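You operate a simulated robot arm through the tools that you are given. There is no shell and no other tool.

The job below is to be done with a simulated robot arm. You get a single attempt, and the scene is never put back.

Task
Check lead three on the lead checker and sort it by the limit.
Fine: one press of the green key; good tray if within the limit, else reject tray.

It is judged by the outcome, as a careful person would: the job done as asked, and still so three seconds after it is handed in. It fails if anything else is knocked over, pushed out of place, dropped, spilled or broken.

Robot
A 7-joint arm with a two-finger parallel gripper, fixed in place. Base frame: the origin is at the foot of the arm, x ahead of it, y to its left, z up; the work surface is at about z = 852. Lengths are in mm, angles in degrees, forces in N, time in s.
With the tool pointing down near the work surface it reaches from about 340 to 760 mm from the base axis. Its first joint turns from -115.0 to 115.0 degrees. Payload 3.91 kg.
Tool frame: the origin (TCP) lies between the finger pads and is the grasp point; the fingertips stand 30 mm ahead of it; z points along the fingers, y is the line along which they close. The gripper opens to 110 mm. The fingers are 20 mm wide and 10 mm thick; the gripper's body (48 by 112 mm) begins 55 mm behind the TCP.
Orientation is told as [roll, pitch, yaw] about the base's x, y, z axes, in that order, counted from this pose: with the fingers straight down and closing along the base's y, the tool's x points along the base's -x, its y along +y and its z along -z.

Tools
- The arm moves only by the tool jog_arm. Its argument "moves" is a list of rows, each a list of 7 numbers: the shift along the base's x, y, z in cm, then the turn, a rotation vector about the base's x, y, z in degrees, then the gripper command, from -1 (shut) to 1 (fully open), values between in proportion. In form: [[x, y, z, wx, wy, wz, claw], ...]. A call has 1 to 20 rows; each row is the pose to reach, as a shift and turn from the pose commanded when the call began. A row lasts 0.2 s, in which the tool goes at most 50 mm and 8.6 degrees; a call with a longer step from one row to the next is refused whole, and so is a gripper value outside its range. A pose out of reach is approached as far as the arm can. The call stops where the force on the tool passes 40 N (or 10 N more than at its start, if that is more) or the arm is blocked; 0.2 s more then pass. The fingers move at their own pace (about 108 mm/s each) and stop on an object; they squeeze with about 33 N. The grip force told is the motor's: it shows also when the fingers shut on nothing. Time passes only in rows, and 0.2 s behind the last, so rows that repeat a pose let the fingers close. The reply holds the time, the measured pose of the TCP, the force on the tool along the base axes, the opening and the grip force, in the units named above and with some noise, with the torque about the TCP (base axes, N m) and any sound that the robot's microphone picked up.
- Cameras (640 x 400 px; columns grow to the right, rows downward): "scene" is fixed at [218.9, -650.7, 1415.5]; the picture's right is [0.89, -0.45, 0.00], its down [-0.26, -0.51, -0.82] and it looks along [0.37, 0.73, -0.57] (base axes); focal length 354 px, centre (320, 200). "wrist" rides on the gripper at [72, 17, -103] in the tool frame; the picture's right is [-0.23, 0.97, 0.00], its down [-0.76, -0.18, -0.62] and it looks along [-0.61, -0.14, 0.78] (tool axes); focal length 222 px, centre (320, 200). There is no depth. A picture from a camera that has moved, and an enlarged one, comes with that camera's place and axes in the base frame and with its lens.
- get_image(camera): a new picture of that camera. No time passes.
- raise_lower(by): slides the trunk up (or, below 0, down) by that many mm; the arm rides with it, the base frame stays. It gives what a move gives, with no picture.
- close_up(camera, box): a new picture of the part [left, top, right, bottom] of that camera's present view, enlarged. No time passes.
- close_job(): hands the job in; it is judged then, once.

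Nothing tells you positions but the pictures and the camera data. Unless the task says otherwise, let go and move clear before handing in.

The tools are called after "Request:" as name(argument=value, ...) on one line, values as JSON. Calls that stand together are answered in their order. jog_arm: Moves the arm, as the interface text tells. Its arguments: {"type":"object","properties":{"moves":{"type":"array"}},"required":["moves"]} The other tools are called the same way: raise_lower (by) slides the trunk up or down; get_image (camera) takes a picture; close_up (camera, box) takes an enlarged picture of a part of a camera's view; close_job () hands the job in.

At the start:

```text
t: 0.0
tcp_pos: [538.2, -85.2, 1092.7]
tcp_rot: [0.0, 0.0, 0.0]
ft_force: [-0.6, 1.0, -0.2]
ft_torque: [0.01, 0.02, 0.0]
finger_gap: 110.0
finger_force: 0.0
trunk travel left (down, up): [-775.0, 215.0]
```

scene: 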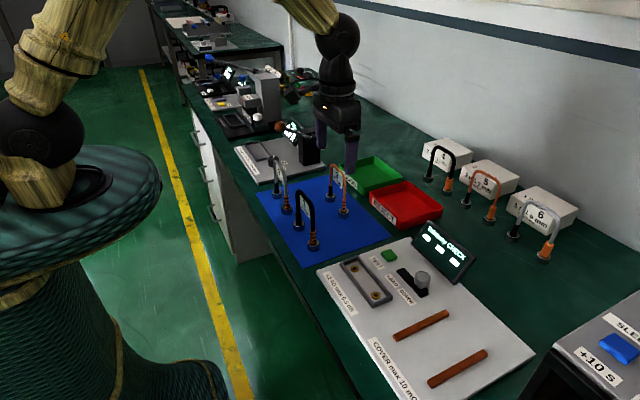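
wrist: 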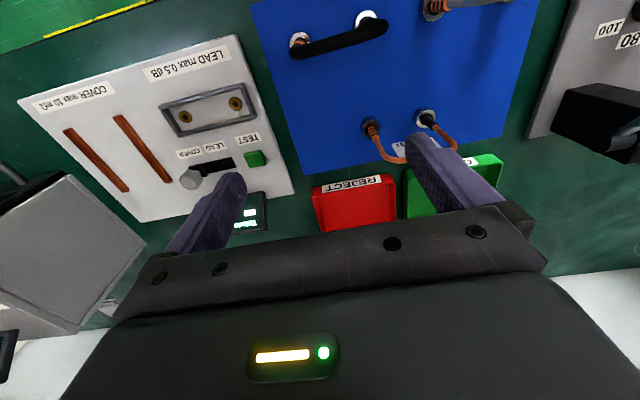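

I see a blue mat with three leads, a checker panel with a two-socket fixture, a test key and a lever, and green and red trays. I'll take close-ups to read the labels first.

Request:
close_up(camera="scene", box=[240, 140, 400, 270])

Request:
close_up(camera="scene", box=[310, 210, 540, 400])

Request:
close_up(camera="wrist", box=[0, 20, 320, 240])

Request:
close_up(camera="wrist", box=[240, 0, 560, 240])

Request:
close_up(camera="scene", box=[400, 120, 600, 270])

```text
3.08 times, centred on (320, 205) of scene
camera zoom: at [218.9, -650.7, 1415.5], right [0.89, -0.45, 0.0], down [-0.26, -0.51, -0.82], along [0.37, 0.73, -0.57], focal length 1090 px, centre (320, 185)
```

zoom: 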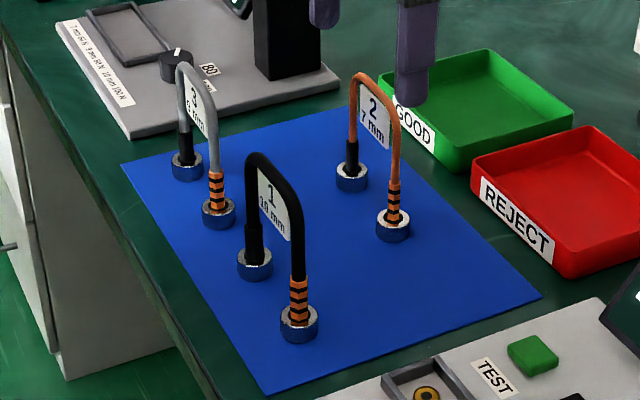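

```text
2.11 times, centred on (425, 305) of scene
camera zoom: at [218.9, -650.7, 1415.5], right [0.89, -0.45, 0.0], down [-0.26, -0.51, -0.82], along [0.37, 0.73, -0.57], focal length 746 px, centre (99, -21)
```

zoom: 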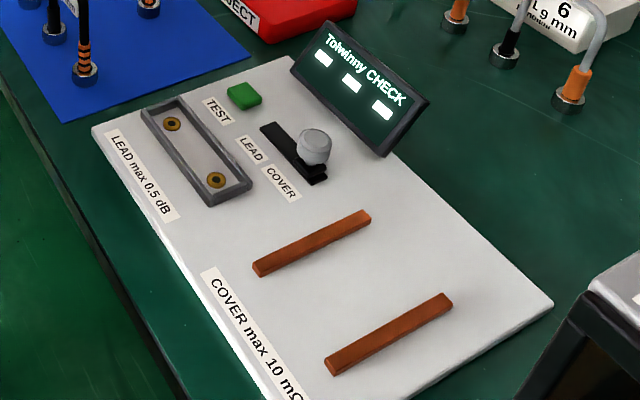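

```text
1.82 times, centred on (160, 130) of wrist
camera zoom: at [464.7, -67.1, 1195.2], right [0.23, 0.97, 0.0], down [0.76, -0.18, 0.62], along [0.61, -0.14, -0.78], focal length 404 px, centre (611, 327)
```

zoom: 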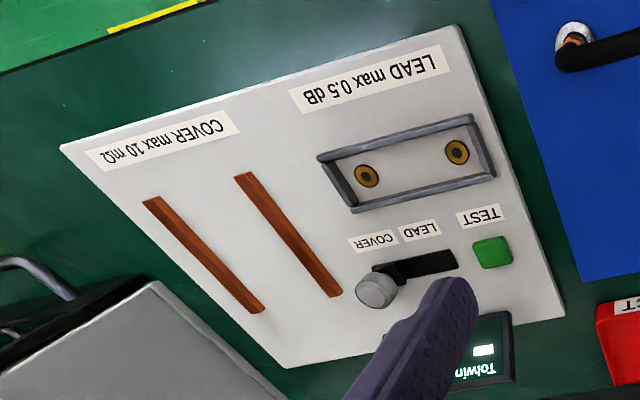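

```text
1.67 times, centred on (400, 120) of wrist
camera zoom: at [464.7, -67.1, 1195.2], right [0.23, 0.97, 0.0], down [0.76, -0.18, 0.62], along [0.61, -0.14, -0.78], focal length 370 px, centre (187, 333)
```

zoom: 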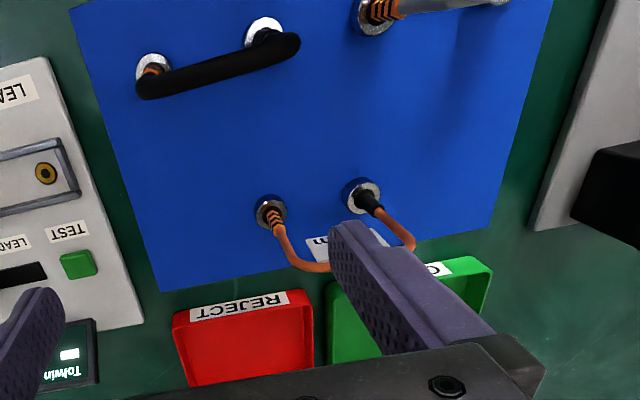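

```text
2.67 times, centred on (500, 195) of scene
camera zoom: at [218.9, -650.7, 1415.5], right [0.89, -0.45, 0.0], down [-0.26, -0.51, -0.82], along [0.37, 0.73, -0.57], focal length 944 px, centre (-160, 213)
```

zoom: 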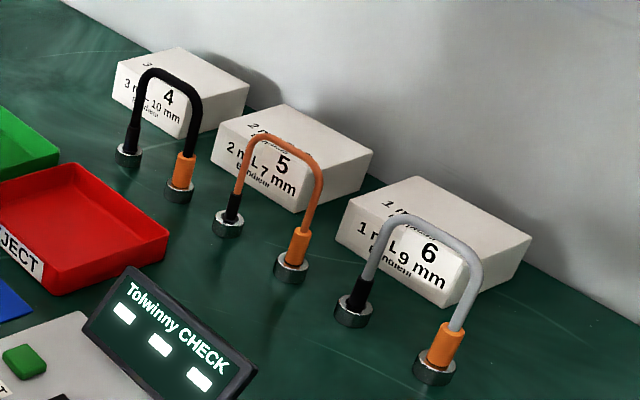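

Lead 3 is the grey one at the far left of the mat. The checker's selector knob looks to be on the COVER side, so I'll look closer at the sockets, the slider, the display and the neighbouring device.

Request:
close_up(camera="scene", box=[330, 240, 440, 310])

Request:
close_up(camera="scene", box=[410, 215, 480, 285])

Request:
close_up(camera="scene", box=[230, 115, 340, 190])

Request:
close_up(camera="scene", box=[260, 145, 330, 220])

Request:
close_up(camera="wrist", box=[150, 60, 290, 200])

Request:
close_up(camera="scene", box=[180, 40, 320, 140])

Request:
close_up(camera="scene", box=[540, 280, 640, 400])

```text
5.71 times, centred on (385, 275) of scene
camera zoom: at [218.9, -650.7, 1415.5], right [0.89, -0.45, 0.0], down [-0.26, -0.51, -0.82], along [0.37, 0.73, -0.57], focal length 2024 px, centre (-51, -229)
```

zoom: 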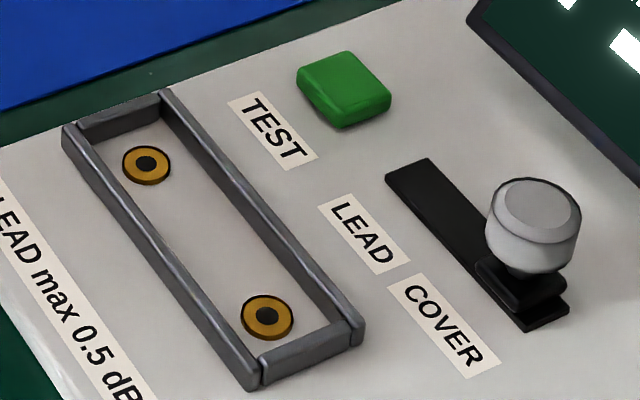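

```text
5.71 times, centred on (445, 250) of scene
camera zoom: at [218.9, -650.7, 1415.5], right [0.89, -0.45, 0.0], down [-0.26, -0.51, -0.82], along [0.37, 0.73, -0.57], focal length 2024 px, centre (-394, -86)
```

zoom: 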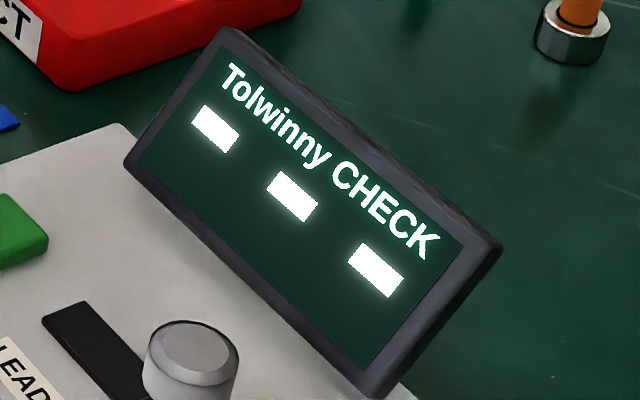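

```text
5.33 times, centred on (285, 152) of scene
camera zoom: at [218.9, -650.7, 1415.5], right [0.89, -0.45, 0.0], down [-0.26, -0.51, -0.82], along [0.37, 0.73, -0.57], focal length 1889 px, centre (507, 453)
```

zoom: 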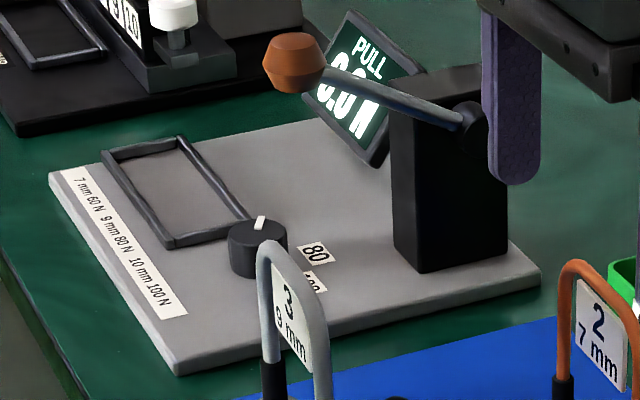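

```text
5.33 times, centred on (295, 182) of scene
camera zoom: at [218.9, -650.7, 1415.5], right [0.89, -0.45, 0.0], down [-0.26, -0.51, -0.82], along [0.37, 0.73, -0.57], focal length 1889 px, centre (453, 293)
```

zoom: 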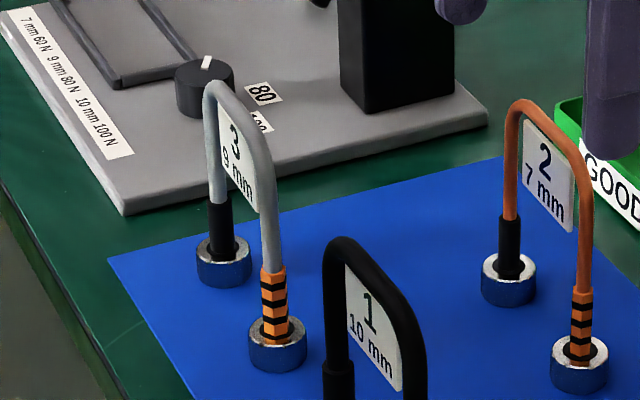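

```text
2.86 times, centred on (220, 130) of wrist
camera zoom: at [464.7, -67.1, 1195.2], right [0.23, 0.97, 0.0], down [0.76, -0.18, 0.62], along [0.61, -0.14, -0.78], focal length 635 px, centre (606, 400)
```

zoom: 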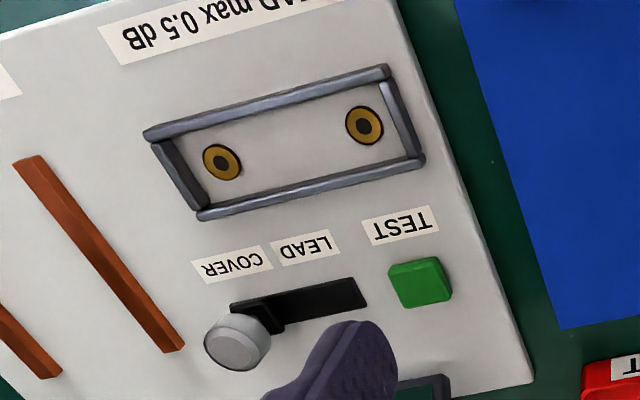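

```text
4.00 times, centred on (250, 90) of scene
camera zoom: at [218.9, -650.7, 1415.5], right [0.89, -0.45, 0.0], down [-0.26, -0.51, -0.82], along [0.37, 0.73, -0.57], focal length 1416 px, centre (600, 640)
```

zoom: 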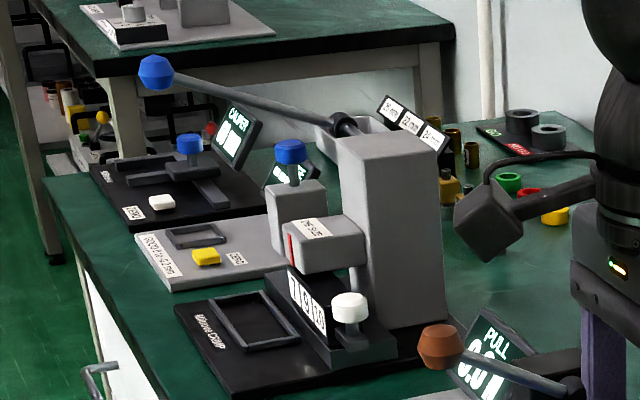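

```text
3.33 times, centred on (590, 340) of scene
camera zoom: at [218.9, -650.7, 1415.5], right [0.89, -0.45, 0.0], down [-0.26, -0.51, -0.82], along [0.37, 0.73, -0.57], focal length 1180 px, centre (-580, -267)
```

zoom: 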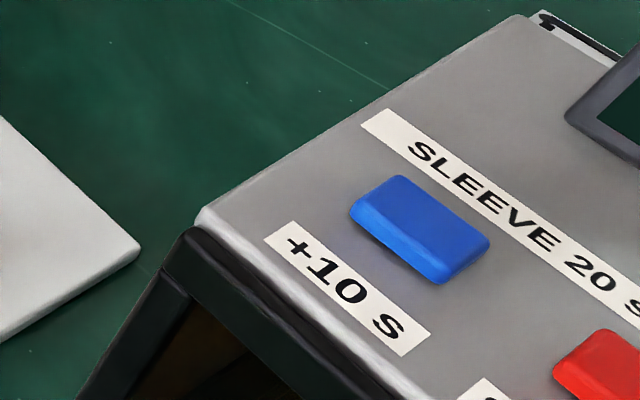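

I place lead 3 upright at about x 483, y 60 to 142, and the checker nest at about x 525, y −210 to −290. The slider knob, near (610, −315), is on COVER. I'll move the wrist camera over the checker for a close look before touching anything.

Request:
jog_arm(moves=[[-1.4, -4, 0, 0, 0, 0, 1], [-2.8, -8, 0, 0, 0, 0, 1], [-4.2, -12, 0, 0, 0, 0, 1], [-5.6, -15.6, 0, 0, 0, 0, 1], [-5.6, -15.6, -4, 0, 0, 0, 1], [-5.6, -15.6, -8, 0, 0, 0, 1], [-5.6, -15.6, -10.8, 0, 0, 0, 1], [-5.6, -15.6, -10.8, 0, 0, 0, 1]])

Request:
get_image(camera="wrist")

```text
t: 1.8
tcp_pos: [480.6, -240.3, 984.4]
tcp_rot: [-0.1, 0.0, 0.0]
ft_force: [0.9, -0.2, -0.2]
ft_torque: [-0.04, -0.01, 0.0]
finger_gap: 109.8
finger_force: 0.0
trunk travel left (down, up): [-775.0, 215.0]
```

```text
taken
camera wrist: at [407.9, -223.9, 1087.2], right [0.23, 0.97, 0.0], down [0.76, -0.18, 0.62], along [0.61, -0.14, -0.78], focal length 222 px, centre (320, 200)
```

wrist: 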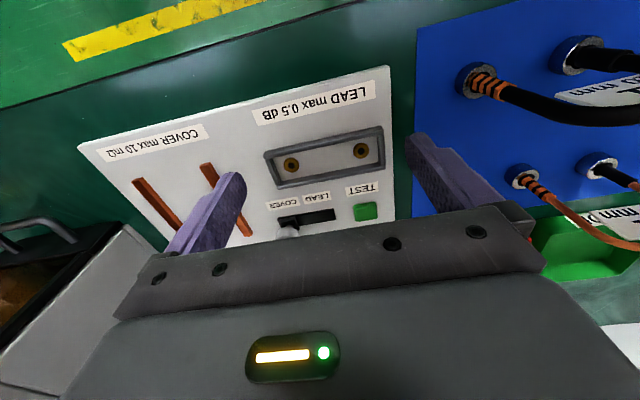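

Request:
close_up(camera="wrist", box=[240, 110, 400, 240])

```text
3.08 times, centred on (320, 175) of wrist
camera zoom: at [407.9, -223.9, 1087.2], right [0.23, 0.97, 0.0], down [0.76, -0.18, 0.62], along [0.61, -0.14, -0.78], focal length 684 px, centre (320, 277)
```

zoom: 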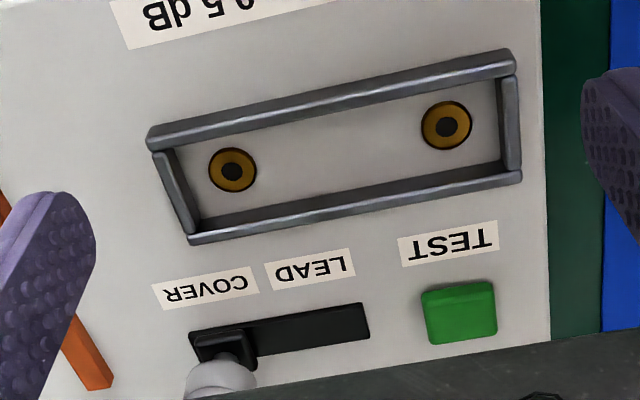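

The sockets come out at (526, −205) and (526, −285), and the plate top is at z ≈ 862. The selector is on COVER, with the knob near (612, −315) and its top at z ≈ 904. Next I'll go above the knob with a part-open gripper and check the alignment.

Request:
jog_arm(moves=[[3.25, -1.85, 0, 0, 0, 0, 0.1], [6.5, -3.7, 0, 0, 0, 0, 0.1], [9.75, -5.55, 0, 0, 0, 0, 0.1], [13.0, -7.4, 0, 0, 0, 0, 0.1], [13.0, -7.4, -2.5, 0, 0, 0, 0.1], [13.0, -7.4, -2.5, 0, 0, 0, 0.1]])

Request:
get_image(camera="wrist")

Request:
close_up(camera="scene", box=[330, 190, 510, 310])

```text
t: 3.2
tcp_pos: [611.5, -314.5, 960.9]
tcp_rot: [0.0, 0.0, -0.1]
ft_force: [-0.5, 0.4, -0.8]
ft_torque: [0.02, 0.02, -0.01]
finger_gap: 60.4
finger_force: 0.1
trunk travel left (down, up): [-775.0, 215.0]
```

```text
taken
camera wrist: at [539.3, -297.1, 1062.8], right [0.23, 0.97, 0.0], down [0.76, -0.18, 0.62], along [0.61, -0.14, -0.78], focal length 222 px, centre (320, 200)
```

wrist: 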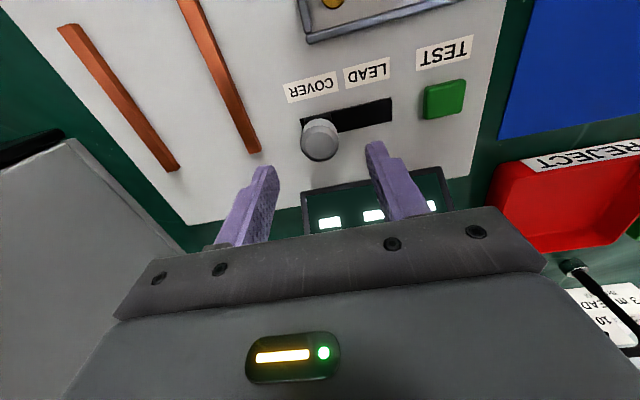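

```text
3.33 times, centred on (420, 250) of scene
camera zoom: at [218.9, -650.7, 1415.5], right [0.89, -0.45, 0.0], down [-0.26, -0.51, -0.82], along [0.37, 0.73, -0.57], focal length 1180 px, centre (-13, 33)
```

zoom: 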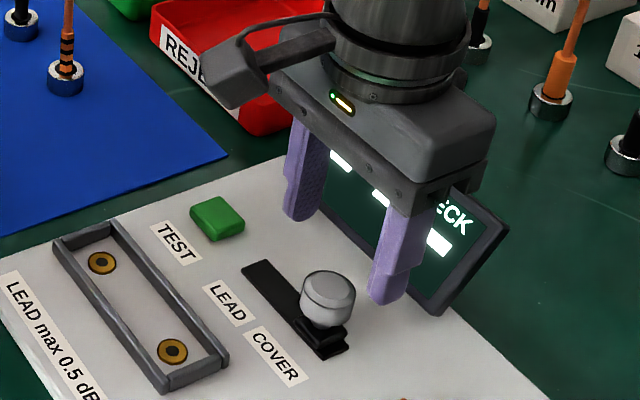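

The knob sits between the open fingers, at about (606, −312). I'll lower so the tips straddle it, staying clear of the plate.

Request:
jog_arm(moves=[[-0.3, 0.1, -1.5, 0, 0, 0, 0.1], [-0.3, 0.1, -3.0, 0, 0, 0, 0.1], [-0.3, 0.1, -4.3, 0, 0, 0, 0.1], [-0.3, 0.1, -4.3, 0, 0, 0, 0.1]])

Request:
close_up(camera="scene", box=[330, 190, 510, 310])

Request:
close_up(camera="wrist", box=[220, 60, 440, 240])

```text
t: 4.2
tcp_pos: [608.3, -313.0, 917.7]
tcp_rot: [0.0, 0.0, 0.0]
ft_force: [0.3, -0.1, -0.1]
ft_torque: [0.01, 0.0, -0.01]
finger_gap: 60.4
finger_force: 0.1
trunk travel left (down, up): [-775.0, 215.0]
```

```text
3.33 times, centred on (420, 250) of scene
camera zoom: at [218.9, -650.7, 1415.5], right [0.89, -0.45, 0.0], down [-0.26, -0.51, -0.82], along [0.37, 0.73, -0.57], focal length 1180 px, centre (-13, 33)
```

zoom: 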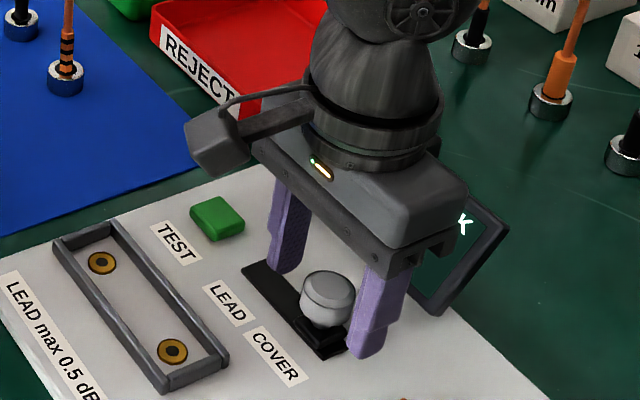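

```text
2.22 times, centred on (330, 150) of wrist
camera zoom: at [535.9, -296.0, 1019.8], right [0.23, 0.97, 0.0], down [0.76, -0.18, 0.62], along [0.61, -0.14, -0.78], focal length 494 px, centre (298, 311)
```

zoom: 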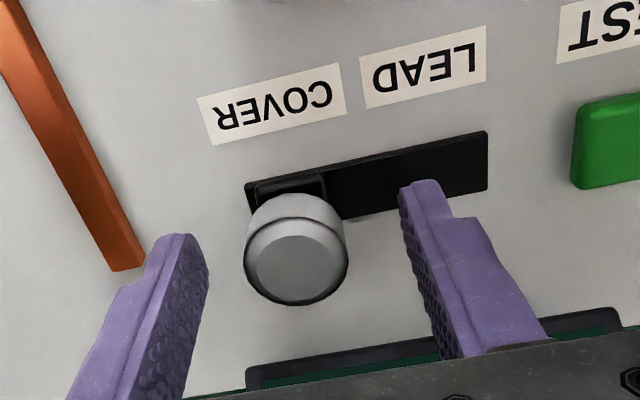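

The fingers straddle the knob cleanly. I'll close on it and drag it toward LEAD (+y).

Request:
jog_arm(moves=[[0, 0, 0, 0, 0, 0, -0.6], [0, 0, 0, 0, 0, 0, -0.6], [0, 0, 0, 0, 0, 0, -0.6]])

```text
t: 5.0
tcp_pos: [607.2, -313.7, 916.8]
tcp_rot: [0.1, 0.0, 0.0]
ft_force: [0.9, -2.2, -0.5]
ft_torque: [0.39, -0.12, -0.03]
finger_gap: 28.5
finger_force: 44.8
trunk travel left (down, up): [-775.0, 215.0]
```

Request:
jog_arm(moves=[[0, 0.6, 0, 0, 0, 0, -0.6], [0, 1.2, 0, 0, 0, 0, -0.6], [0, 1.8, 0, 0, 0, 0, -0.6], [0, 2.4, 0, 0, 0, 0, -0.6], [0, 3.0, 0, 0, 0, 0, -0.6]])

Request:
close_up(camera="wrist", box=[220, 60, 440, 240])

Request:
close_up(camera="scene", box=[330, 190, 510, 310])

```text
t: 6.2
tcp_pos: [608.7, -281.6, 917.1]
tcp_rot: [0.1, 0.0, 0.0]
ft_force: [1.9, -0.3, 2.7]
ft_torque: [0.34, 0.25, 0.02]
finger_gap: 29.1
finger_force: 44.9
trunk travel left (down, up): [-775.0, 215.0]
```

```text
2.22 times, centred on (330, 150) of wrist
camera zoom: at [535.9, -265.9, 1019.7], right [0.23, 0.97, 0.0], down [0.76, -0.18, 0.62], along [0.61, -0.14, -0.78], focal length 494 px, centre (298, 311)
```

zoom: 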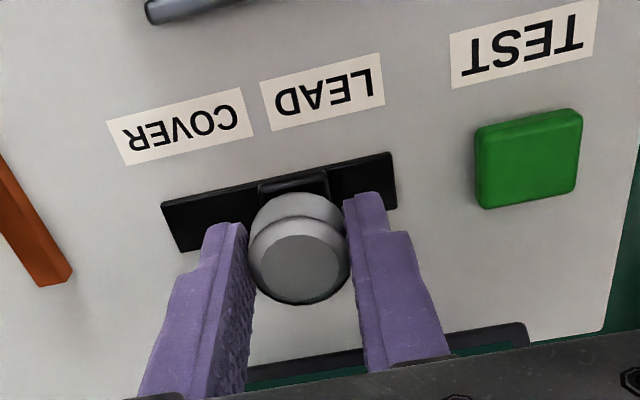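

```text
3.33 times, centred on (420, 250) of scene
camera zoom: at [218.9, -650.7, 1415.5], right [0.89, -0.45, 0.0], down [-0.26, -0.51, -0.82], along [0.37, 0.73, -0.57], focal length 1180 px, centre (-13, 33)
```

zoom: 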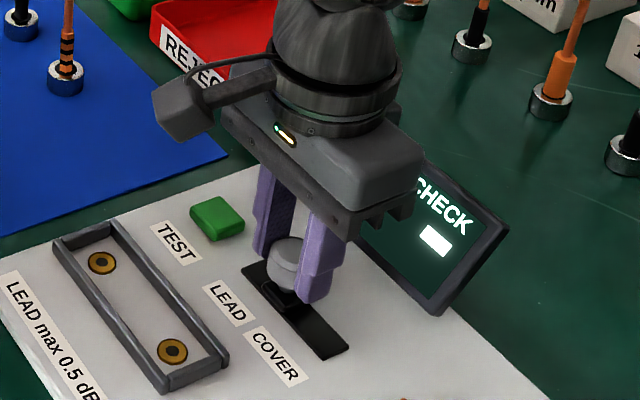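

The slider is following freely and still has some travel left. I'll continue in small steps until it stops at the LEAD end.

Request:
jog_arm(moves=[[0, 0.4, 0, 0, 0, 0, -0.6], [0, 0.8, 0, 0, 0, 0, -0.6], [0, 1.2, 0, 0, 0, 0, -0.6], [0, 1.5, 0, 0, 0, 0, -0.6]])

Request:
close_up(camera="wrist", box=[220, 60, 440, 240])

```text
t: 7.2
tcp_pos: [608.2, -268.7, 917.0]
tcp_rot: [0.0, 0.0, 0.1]
ft_force: [3.7, -0.7, 5.9]
ft_torque: [0.57, -0.02, 0.05]
finger_gap: 28.7
finger_force: 45.1
trunk travel left (down, up): [-775.0, 215.0]
```

```text
2.22 times, centred on (330, 150) of wrist
camera zoom: at [535.9, -251.0, 1019.6], right [0.23, 0.97, 0.0], down [0.76, -0.18, 0.62], along [0.61, -0.14, -0.78], focal length 494 px, centre (298, 311)
```

zoom: 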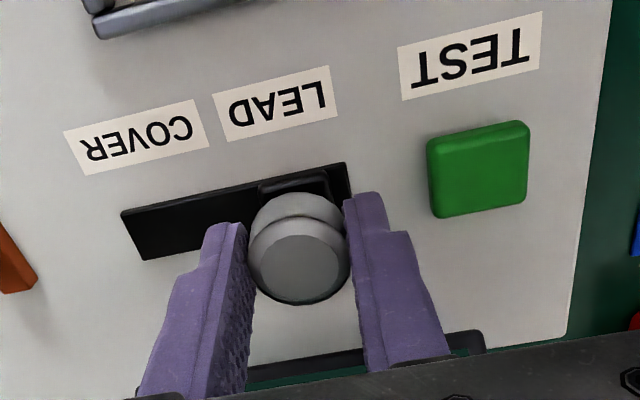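

Request:
jog_arm(moves=[[0, 0.2, 0, 0, 0, 0, -0.6], [0, 0.4, 0, 0, 0, 0, -0.6], [0, 0.4, 0, 0, 0, 0, -0.6]])

Request:
close_up(camera="wrist", box=[220, 60, 440, 240])

```text
t: 8.0
tcp_pos: [608.6, -266.8, 917.3]
tcp_rot: [-0.2, -0.1, 0.0]
ft_force: [6.3, -14.6, 7.2]
ft_torque: [-0.11, 0.08, -0.01]
finger_gap: 28.9
finger_force: 45.4
trunk travel left (down, up): [-775.0, 215.0]
```

```text
2.22 times, centred on (330, 150) of wrist
camera zoom: at [535.7, -250.0, 1019.4], right [0.23, 0.97, 0.0], down [0.76, -0.18, 0.63], along [0.61, -0.14, -0.78], focal length 494 px, centre (298, 311)
```

zoom: 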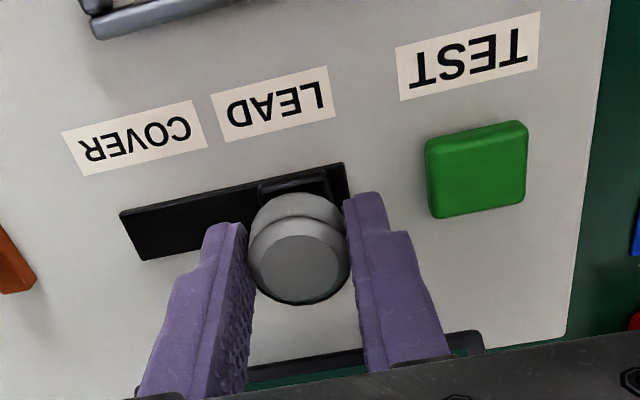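

The reaction force of about 15 N shows the slider has reached its LEAD stop. I'll release, lift off and check.

Request:
jog_arm(moves=[[0, -0.2, 0, 0, 0, 0, -0.1], [0, -0.2, 0, 0, 0, 0, -0.05], [0, -0.2, 2.0, 0, 0, 0, -0.05], [0, -0.2, 5.0, 0, 0, 0, 0], [0, -0.2, 9.0, 0, 0, 0, 0], [0, -0.2, 12.0, 0, 0, 0, 0]])

Request:
close_up(camera="scene", box=[330, 190, 510, 310])

Request:
get_image(camera="wrist")

```text
t: 9.4
tcp_pos: [608.0, -265.5, 1039.3]
tcp_rot: [0.0, -0.1, 0.1]
ft_force: [-0.6, -0.1, 1.8]
ft_torque: [-0.01, 0.03, 0.01]
finger_gap: 55.2
finger_force: 0.1
trunk travel left (down, up): [-775.0, 215.0]
```

```text
3.33 times, centred on (420, 250) of scene
camera zoom: at [218.9, -650.7, 1415.5], right [0.89, -0.45, 0.0], down [-0.26, -0.51, -0.82], along [0.37, 0.73, -0.57], focal length 1180 px, centre (-13, 33)
```

zoom: 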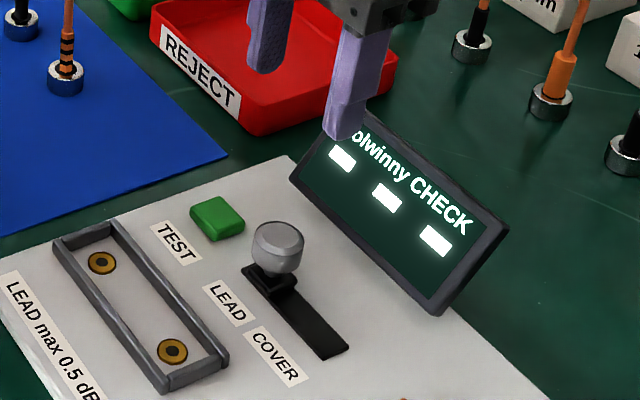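

```text
taken
camera wrist: at [535.5, -248.6, 1141.0], right [0.23, 0.97, 0.0], down [0.76, -0.18, 0.62], along [0.61, -0.14, -0.78], focal length 222 px, centre (320, 200)
```

wrist: 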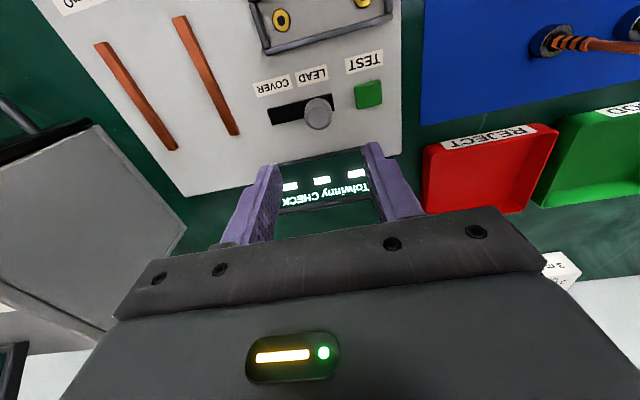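

The selector now reads LEAD and the display is still blank. Next I'll go up, turn the tool 90° so the fingers can close across lead 3's top bar, and view lead 3 from there.

Request:
jog_arm(moves=[[0, 0, 3.5, 0, 0, 0, 0], [0, 0, 6.8, 0, 0, 0, 0], [-1.5, 2, 6.8, 0, 0, 8, 0], [-3, 4, 6.8, 0, 0, 16, 0], [-4.5, 6, 6.8, 0, 0, 24, 0], [-6, 8, 6.8, 0, 0, 32, 0], [-7.5, 10, 6.8, 0, 0, 40, 0], [-9, 12, 6.8, 0, 0, 48, 0], [-10.5, 14, 6.8, 0, 0, 56, 0], [-12, 16, 6.8, 0, 0, 64, 0], [-13.5, 18, 6.8, 0, 0, 72, 0], [-15, 20, 6.8, 0, 0, 80, 0], [-16, 21.9, 6.8, 0, 0, 86, 0], [-16, 21.9, 6.8, 0, 0, 90, 0], [-16, 21.9, 6.8, 0, 0, 90, 0]])

Request:
get_image(camera="wrist")

Request:
get_image(camera="scene")

```text
t: 12.6
tcp_pos: [447.8, -45.9, 1104.6]
tcp_rot: [-0.1, -0.1, 90.1]
ft_force: [0.7, 0.5, -0.5]
ft_torque: [0.0, -0.02, 0.03]
finger_gap: 55.0
finger_force: 0.0
trunk travel left (down, up): [-775.0, 215.0]
```

```text
taken
camera wrist: at [431.1, -118.4, 1207.1], right [-0.97, 0.23, 0.0], down [0.18, 0.76, 0.62], along [0.14, 0.61, -0.78], focal length 222 px, centre (320, 200)
```

wrist: 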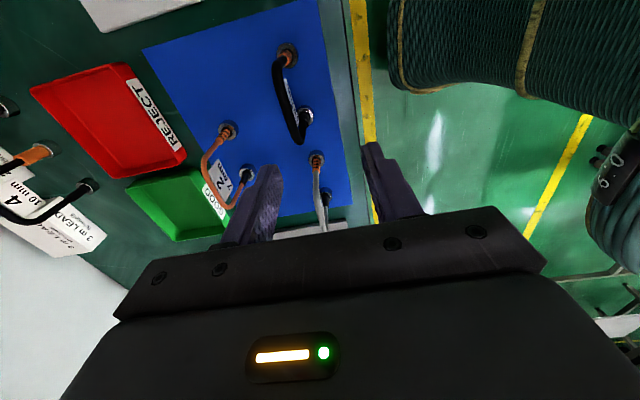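

```text
taken
```

scene: 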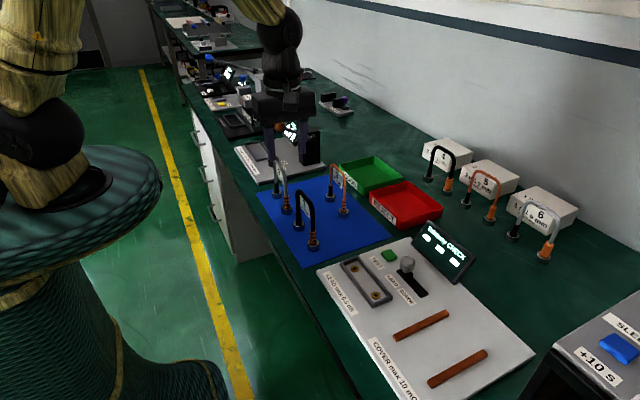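

The 90° turn is reached cleanly and lead 3 is visible between the fingers. I'll zoom in to fix its exact position.

Request:
close_up(camera="wrist", box=[270, 120, 370, 240])

Request:
close_up(camera="scene", box=[255, 145, 335, 225])

```text
3.33 times, centred on (320, 180) of wrist
camera zoom: at [431.1, -118.4, 1207.1], right [-0.97, 0.23, 0.0], down [0.18, 0.76, 0.62], along [0.14, 0.61, -0.78], focal length 740 px, centre (320, 267)
```

zoom: 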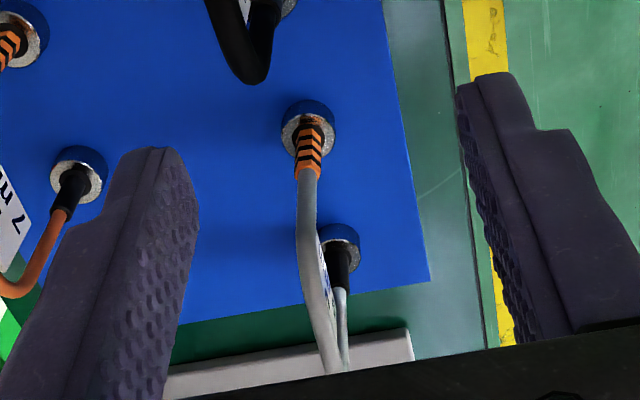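

```text
5.00 times, centred on (295, 185) of scene
camera zoom: at [218.9, -650.7, 1415.5], right [0.89, -0.45, 0.0], down [-0.26, -0.51, -0.82], along [0.37, 0.73, -0.57], focal length 1771 px, centre (445, 275)
```

zoom: 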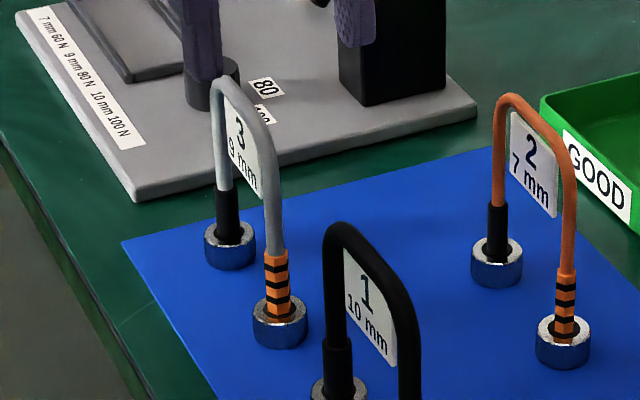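

Lead 3's feet come out at about (481, 60) for the orange end and (482, 140) for the black end, with its top bar along y at z ≈ 980. I'll move to hover above its midpoint.

Request:
jog_arm(moves=[[0.9, 3.7, 0, 0, 0, 0, 0], [1.8, 7.4, 0, 0, 0, 0, 0], [2.6, 11, 0, 0, 0, 0, 0], [3.4, 14.6, 0, 0, 0, 0, 0], [3.4, 14.6, -3, 0, 0, 0, 0], [3.4, 14.6, -6, 0, 0, 0, 0], [3.4, 14.6, -6, 0, 0, 0, 0]])

Request:
get_image(camera="wrist")

Request:
close_up(camera="scene", box=[220, 90, 380, 230])

```text
t: 14.2
tcp_pos: [481.3, 100.6, 1045.3]
tcp_rot: [0.0, 0.0, 89.9]
ft_force: [0.1, -0.5, -0.3]
ft_torque: [0.02, 0.0, 0.0]
finger_gap: 54.9
finger_force: 0.0
trunk travel left (down, up): [-775.0, 215.0]
```

```text
taken
camera wrist: at [465.2, 27.6, 1147.7], right [-0.97, 0.23, 0.0], down [0.18, 0.76, 0.62], along [0.14, 0.61, -0.78], focal length 222 px, centre (320, 200)
```

wrist: 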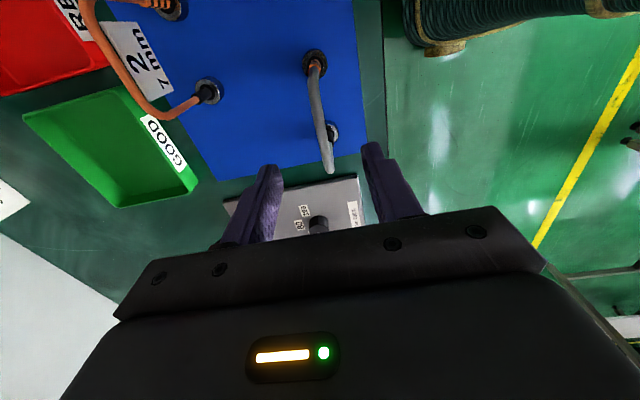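

```text
2.86 times, centred on (300, 160) of scene
camera zoom: at [218.9, -650.7, 1415.5], right [0.89, -0.45, 0.0], down [-0.26, -0.51, -0.82], along [0.37, 0.73, -0.57], focal length 1012 px, centre (377, 314)
```

zoom: 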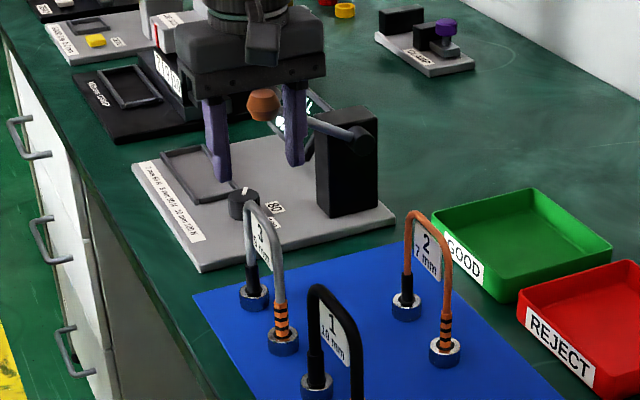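

Request:
close_up(camera="wrist", box=[250, 40, 410, 240])

```text
2.00 times, centred on (330, 140) of wrist
camera zoom: at [465.2, 27.6, 1147.7], right [-0.97, 0.23, 0.0], down [0.18, 0.76, 0.62], along [0.14, 0.61, -0.78], focal length 444 px, centre (300, 320)
```

zoom: 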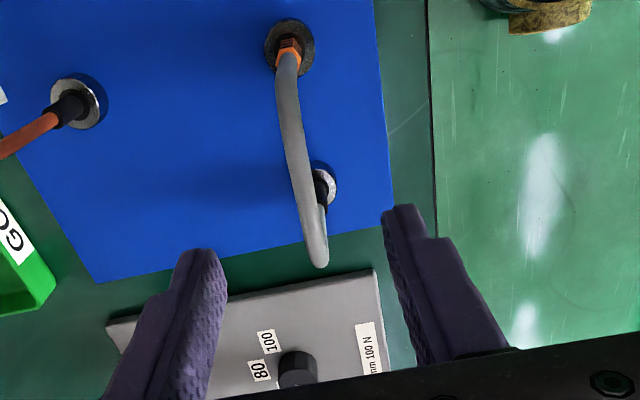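

The bar is centred at x ≈ 480.5 between the fingers. I'll descend to put the pads on it.

Request:
jog_arm(moves=[[-0.05, 0, -2.5, 0, 0, 0, 0], [-0.05, 0, -5, 0, 0, 0, 0], [-0.05, 0, -7, 0, 0, 0, 0], [-0.05, 0, -7.7, 0, 0, 0, 0], [-0.05, 0, -7.7, 0, 0, 0, 0]])

Request:
get_image(camera="wrist")

Request:
close_up(camera="scene", box=[240, 130, 340, 230])

```text
t: 15.4
tcp_pos: [481.9, 99.4, 967.4]
tcp_rot: [-0.1, 0.0, 90.0]
ft_force: [-0.2, -0.7, 0.2]
ft_torque: [-0.01, 0.02, 0.01]
finger_gap: 54.9
finger_force: 0.1
trunk travel left (down, up): [-775.0, 215.0]
```

```text
taken
camera wrist: at [465.0, 26.6, 1070.1], right [-0.97, 0.23, 0.0], down [0.18, 0.76, 0.62], along [0.14, 0.61, -0.78], focal length 222 px, centre (320, 200)
```

wrist: 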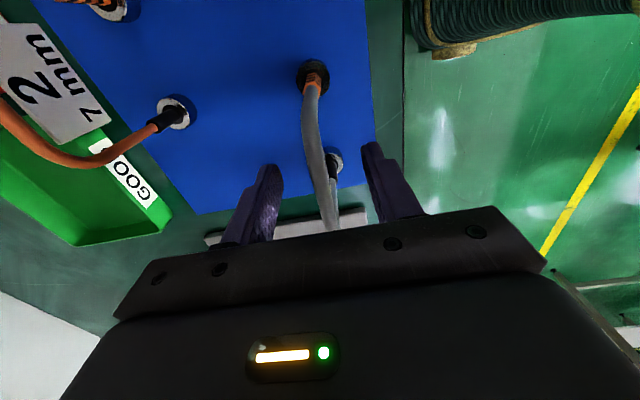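

```text
4.00 times, centred on (290, 180) of scene
camera zoom: at [218.9, -650.7, 1415.5], right [0.89, -0.45, 0.0], down [-0.26, -0.51, -0.82], along [0.37, 0.73, -0.57], focal length 1416 px, centre (440, 280)
```

zoom: 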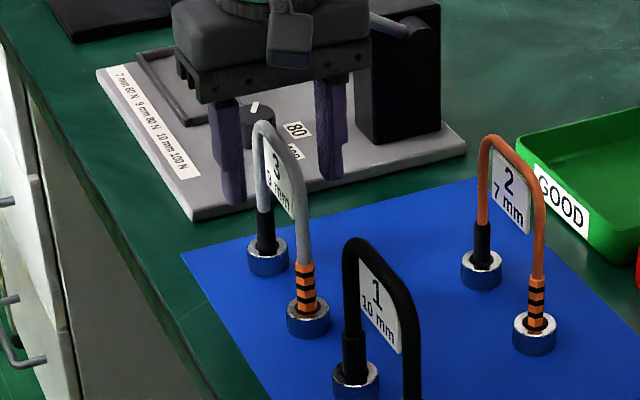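

The fingers straddle the bar at grasp height. I'll close on it.

Request:
jog_arm(moves=[[0, 0, 0, 0, 0, 0, -0.6], [0, 0, 0, 0, 0, 0, -1], [0, 0, 0, 0, 0, 0, -1], [0, 0, 0, 0, 0, 0, -1]])

Request:
close_up(camera="scene", box=[240, 130, 340, 230])

Request:
close_up(camera="wrist", box=[250, 40, 410, 240])

```text
t: 16.4
tcp_pos: [481.1, 99.3, 967.1]
tcp_rot: [0.1, 0.0, 90.0]
ft_force: [-0.2, 0.2, -0.5]
ft_torque: [0.0, 0.0, 0.04]
finger_gap: 9.6
finger_force: 33.0
trunk travel left (down, up): [-775.0, 215.0]
```

```text
4.00 times, centred on (290, 180) of scene
camera zoom: at [218.9, -650.7, 1415.5], right [0.89, -0.45, 0.0], down [-0.26, -0.51, -0.82], along [0.37, 0.73, -0.57], focal length 1416 px, centre (440, 280)
```

zoom: 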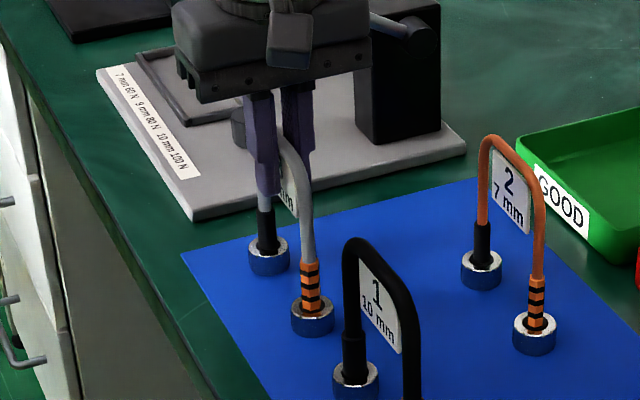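

```text
2.00 times, centred on (330, 140) of wrist
camera zoom: at [465.1, 26.7, 1070.3], right [-0.97, 0.23, 0.0], down [0.18, 0.76, 0.62], along [0.14, 0.61, -0.78], focal length 444 px, centre (300, 320)
```

zoom: 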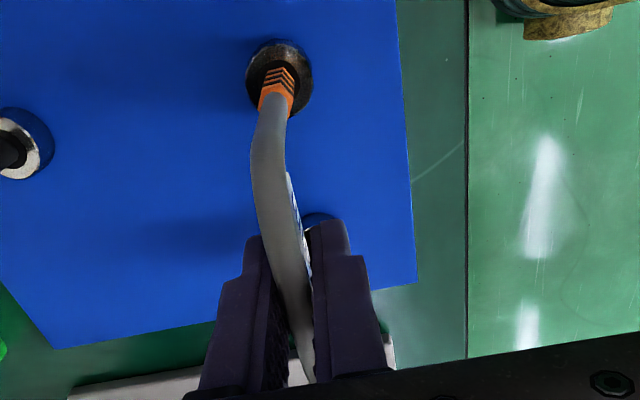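

Gripped at a 9.6 mm gap. I'll lift it slowly and check that it hangs straight.

Request:
jog_arm(moves=[[0, 0, 0.5, 0, 0, 0, -1], [0, 0, 1.5, 0, 0, 0, -1], [0, 0, 3, 0, 0, 0, -1], [0, 0, 5, 0, 0, 0, -1], [0, 0, 5, 0, 0, 0, -1]])

Request:
close_up(camera="scene", box=[240, 100, 340, 230])

Request:
close_up(camera="wrist", box=[250, 40, 410, 240])

```text
t: 17.6
tcp_pos: [481.7, 99.2, 1017.7]
tcp_rot: [0.0, -0.1, 89.9]
ft_force: [-0.5, 0.3, -2.5]
ft_torque: [0.0, -0.01, 0.0]
finger_gap: 9.5
finger_force: 33.2
trunk travel left (down, up): [-775.0, 215.0]
```

```text
3.08 times, centred on (290, 165) of scene
camera zoom: at [218.9, -650.7, 1415.5], right [0.89, -0.45, 0.0], down [-0.26, -0.51, -0.82], along [0.37, 0.73, -0.57], focal length 1090 px, centre (412, 308)
```

zoom: 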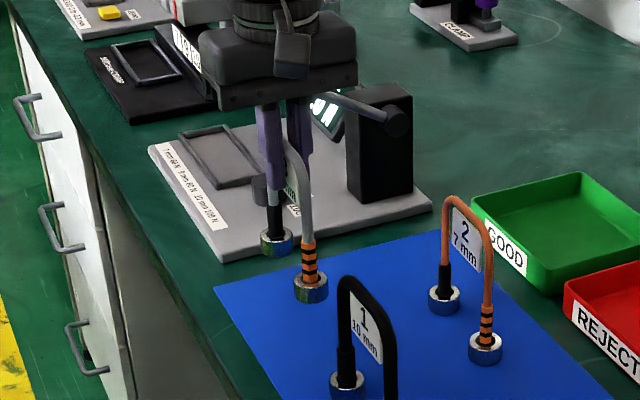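

```text
2.00 times, centred on (330, 140) of wrist
camera zoom: at [465.2, 26.8, 1120.3], right [-0.97, 0.23, 0.0], down [0.18, 0.76, 0.62], along [0.14, 0.61, -0.78], focal length 444 px, centre (300, 320)
```

zoom: 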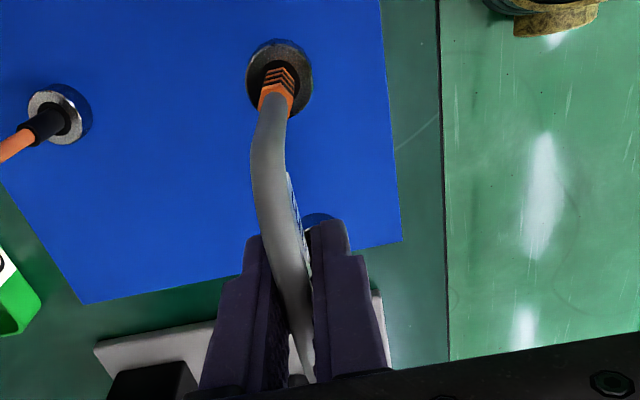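

The lead is held straight, with its feet about ±40 mm in y from the TCP and no visible tilt. I'll lift it higher to clear lead 1 and re-measure the nest from the scene camera.

Request:
jog_arm(moves=[[0, 0, 3, 0, 0, 0, -1], [0, 0, 6, 0, 0, 0, -1], [0, 0, 9, 0, 0, 0, -1], [0, 0, 11.5, 0, 0, 0, -1], [0, 0, 11.5, 0, 0, 0, -1]])

Request:
close_up(camera="scene", box=[335, 250, 397, 312])

Request:
get_image(camera="scene")

```text
t: 18.8
tcp_pos: [483.1, 98.2, 1132.3]
tcp_rot: [0.0, -0.1, 90.1]
ft_force: [-0.1, -0.4, -0.8]
ft_torque: [-0.03, 0.01, 0.0]
finger_gap: 9.6
finger_force: 32.6
trunk travel left (down, up): [-775.0, 215.0]
```

```text
6.45 times, centred on (366, 281) of scene
camera zoom: at [218.9, -650.7, 1415.5], right [0.89, -0.45, 0.0], down [-0.26, -0.51, -0.82], along [0.37, 0.73, -0.57], focal length 2285 px, centre (23, -323)
```

zoom: 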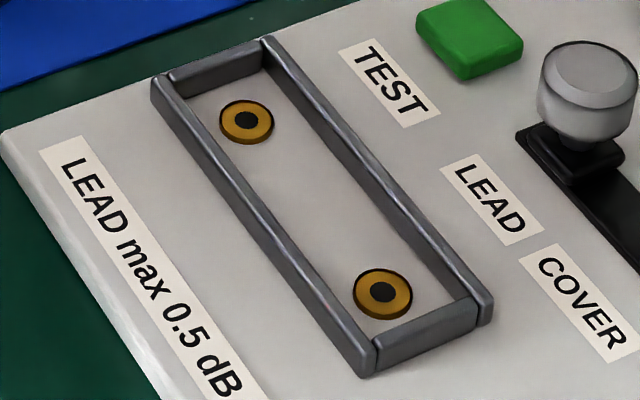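

```text
taken
```

scene: 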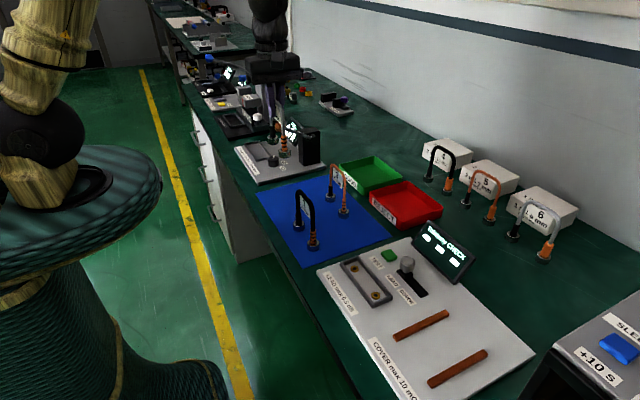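

The nest is about 36 by 116 mm inside, centred on (526.5, −245), so the 28 mm collars get roughly ±3.5 mm of clearance. I'll carry the lead over at height and then hover above the nest.

Request:
jog_arm(moves=[[0.35, -2.5, 0, 0, 0, 0, -1], [0.7, -5.5, 0, 0, 0, 0, -1], [1.1, -8.5, 0, 0, 0, 0, -1], [1.5, -11.5, 0, 0, 0, 0, -1], [1.9, -14.5, 0, 0, 0, 0, -1], [2.3, -17.5, 0, 0, 0, 0, -1], [2.7, -20.5, 0, 0, 0, 0, -1], [3.1, -23.5, 0, 0, 0, 0, -1], [3.5, -26.5, 0, 0, 0, 0, -1], [3.9, -29.5, 0, 0, 0, 0, -1], [4.3, -32.5, 0, 0, 0, 0, -1], [4.4, -34.3, 0, 0, 0, 0, -1], [4.4, -34.3, -2.5, 0, 0, 0, -1], [4.4, -34.3, -5.5, 0, 0, 0, -1], [4.4, -34.3, -8.5, 0, 0, 0, -1], [4.4, -34.3, -11.5, 0, 0, 0, -1], [4.4, -34.3, -12, 0, 0, 0, -1], [4.4, -34.3, -12, 0, 0, 0, -1]])

Request:
get_image(camera="wrist")

Request:
close_up(camera="scene", box=[310, 190, 430, 320])

```text
t: 22.6
tcp_pos: [525.7, -244.1, 1012.3]
tcp_rot: [0.0, 0.1, 90.0]
ft_force: [0.2, 0.2, -1.5]
ft_torque: [-0.01, 0.06, 0.01]
finger_gap: 9.8
finger_force: 33.0
trunk travel left (down, up): [-775.0, 215.0]
```

```text
taken
camera wrist: at [509.1, -316.4, 1114.9], right [-0.97, 0.23, 0.0], down [0.18, 0.76, 0.62], along [0.14, 0.61, -0.78], focal length 222 px, centre (320, 200)
```

wrist: 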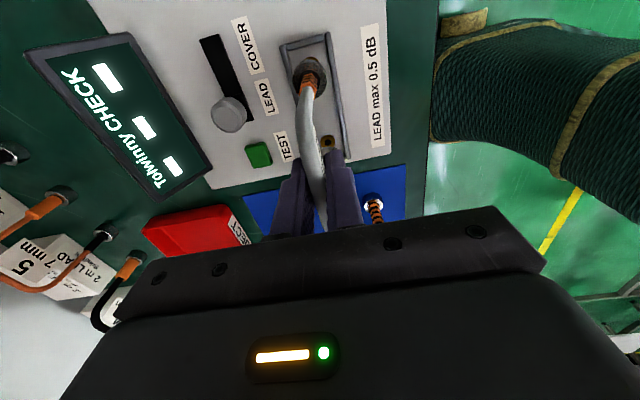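

```text
3.08 times, centred on (370, 255) of scene
camera zoom: at [218.9, -650.7, 1415.5], right [0.89, -0.45, 0.0], down [-0.26, -0.51, -0.82], along [0.37, 0.73, -0.57], focal length 1090 px, centre (166, 31)
```

zoom: 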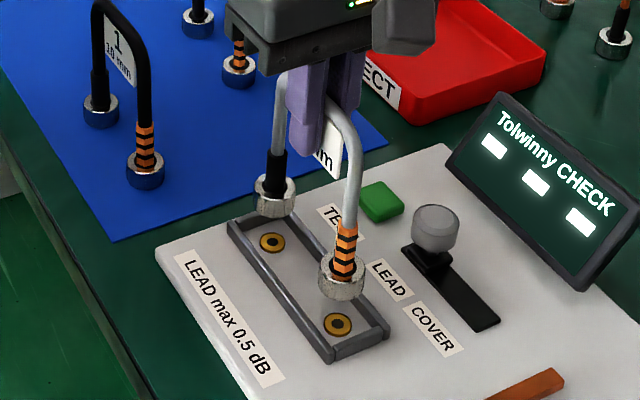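

Request:
close_up(camera="wrist", box=[260, 20, 380, 180])

Request:
close_up(camera="scene", box=[335, 235, 397, 312])

```text
2.50 times, centred on (320, 100) of wrist
camera zoom: at [509.1, -316.4, 1114.9], right [-0.97, 0.23, 0.0], down [0.18, 0.76, 0.62], along [0.14, 0.61, -0.78], focal length 555 px, centre (320, 450)
```

zoom: 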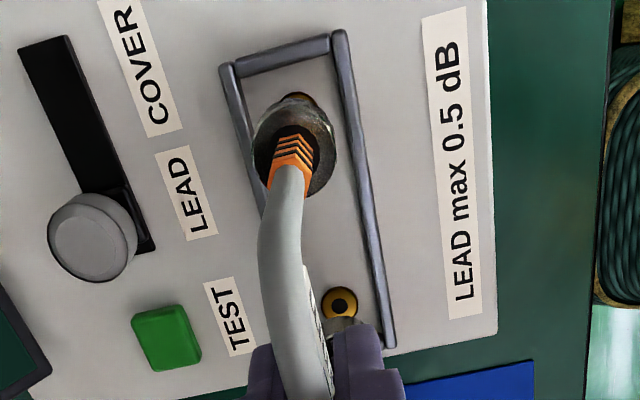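

```text
5.19 times, centred on (366, 274) of scene
camera zoom: at [218.9, -650.7, 1415.5], right [0.89, -0.45, 0.0], down [-0.26, -0.51, -0.82], along [0.37, 0.73, -0.57], focal length 1840 px, centre (81, -182)
```

zoom: 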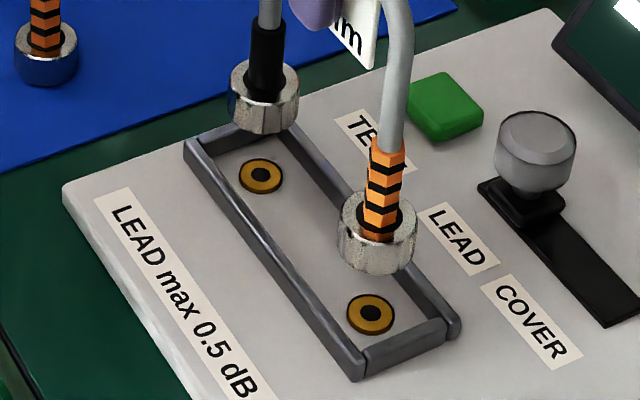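

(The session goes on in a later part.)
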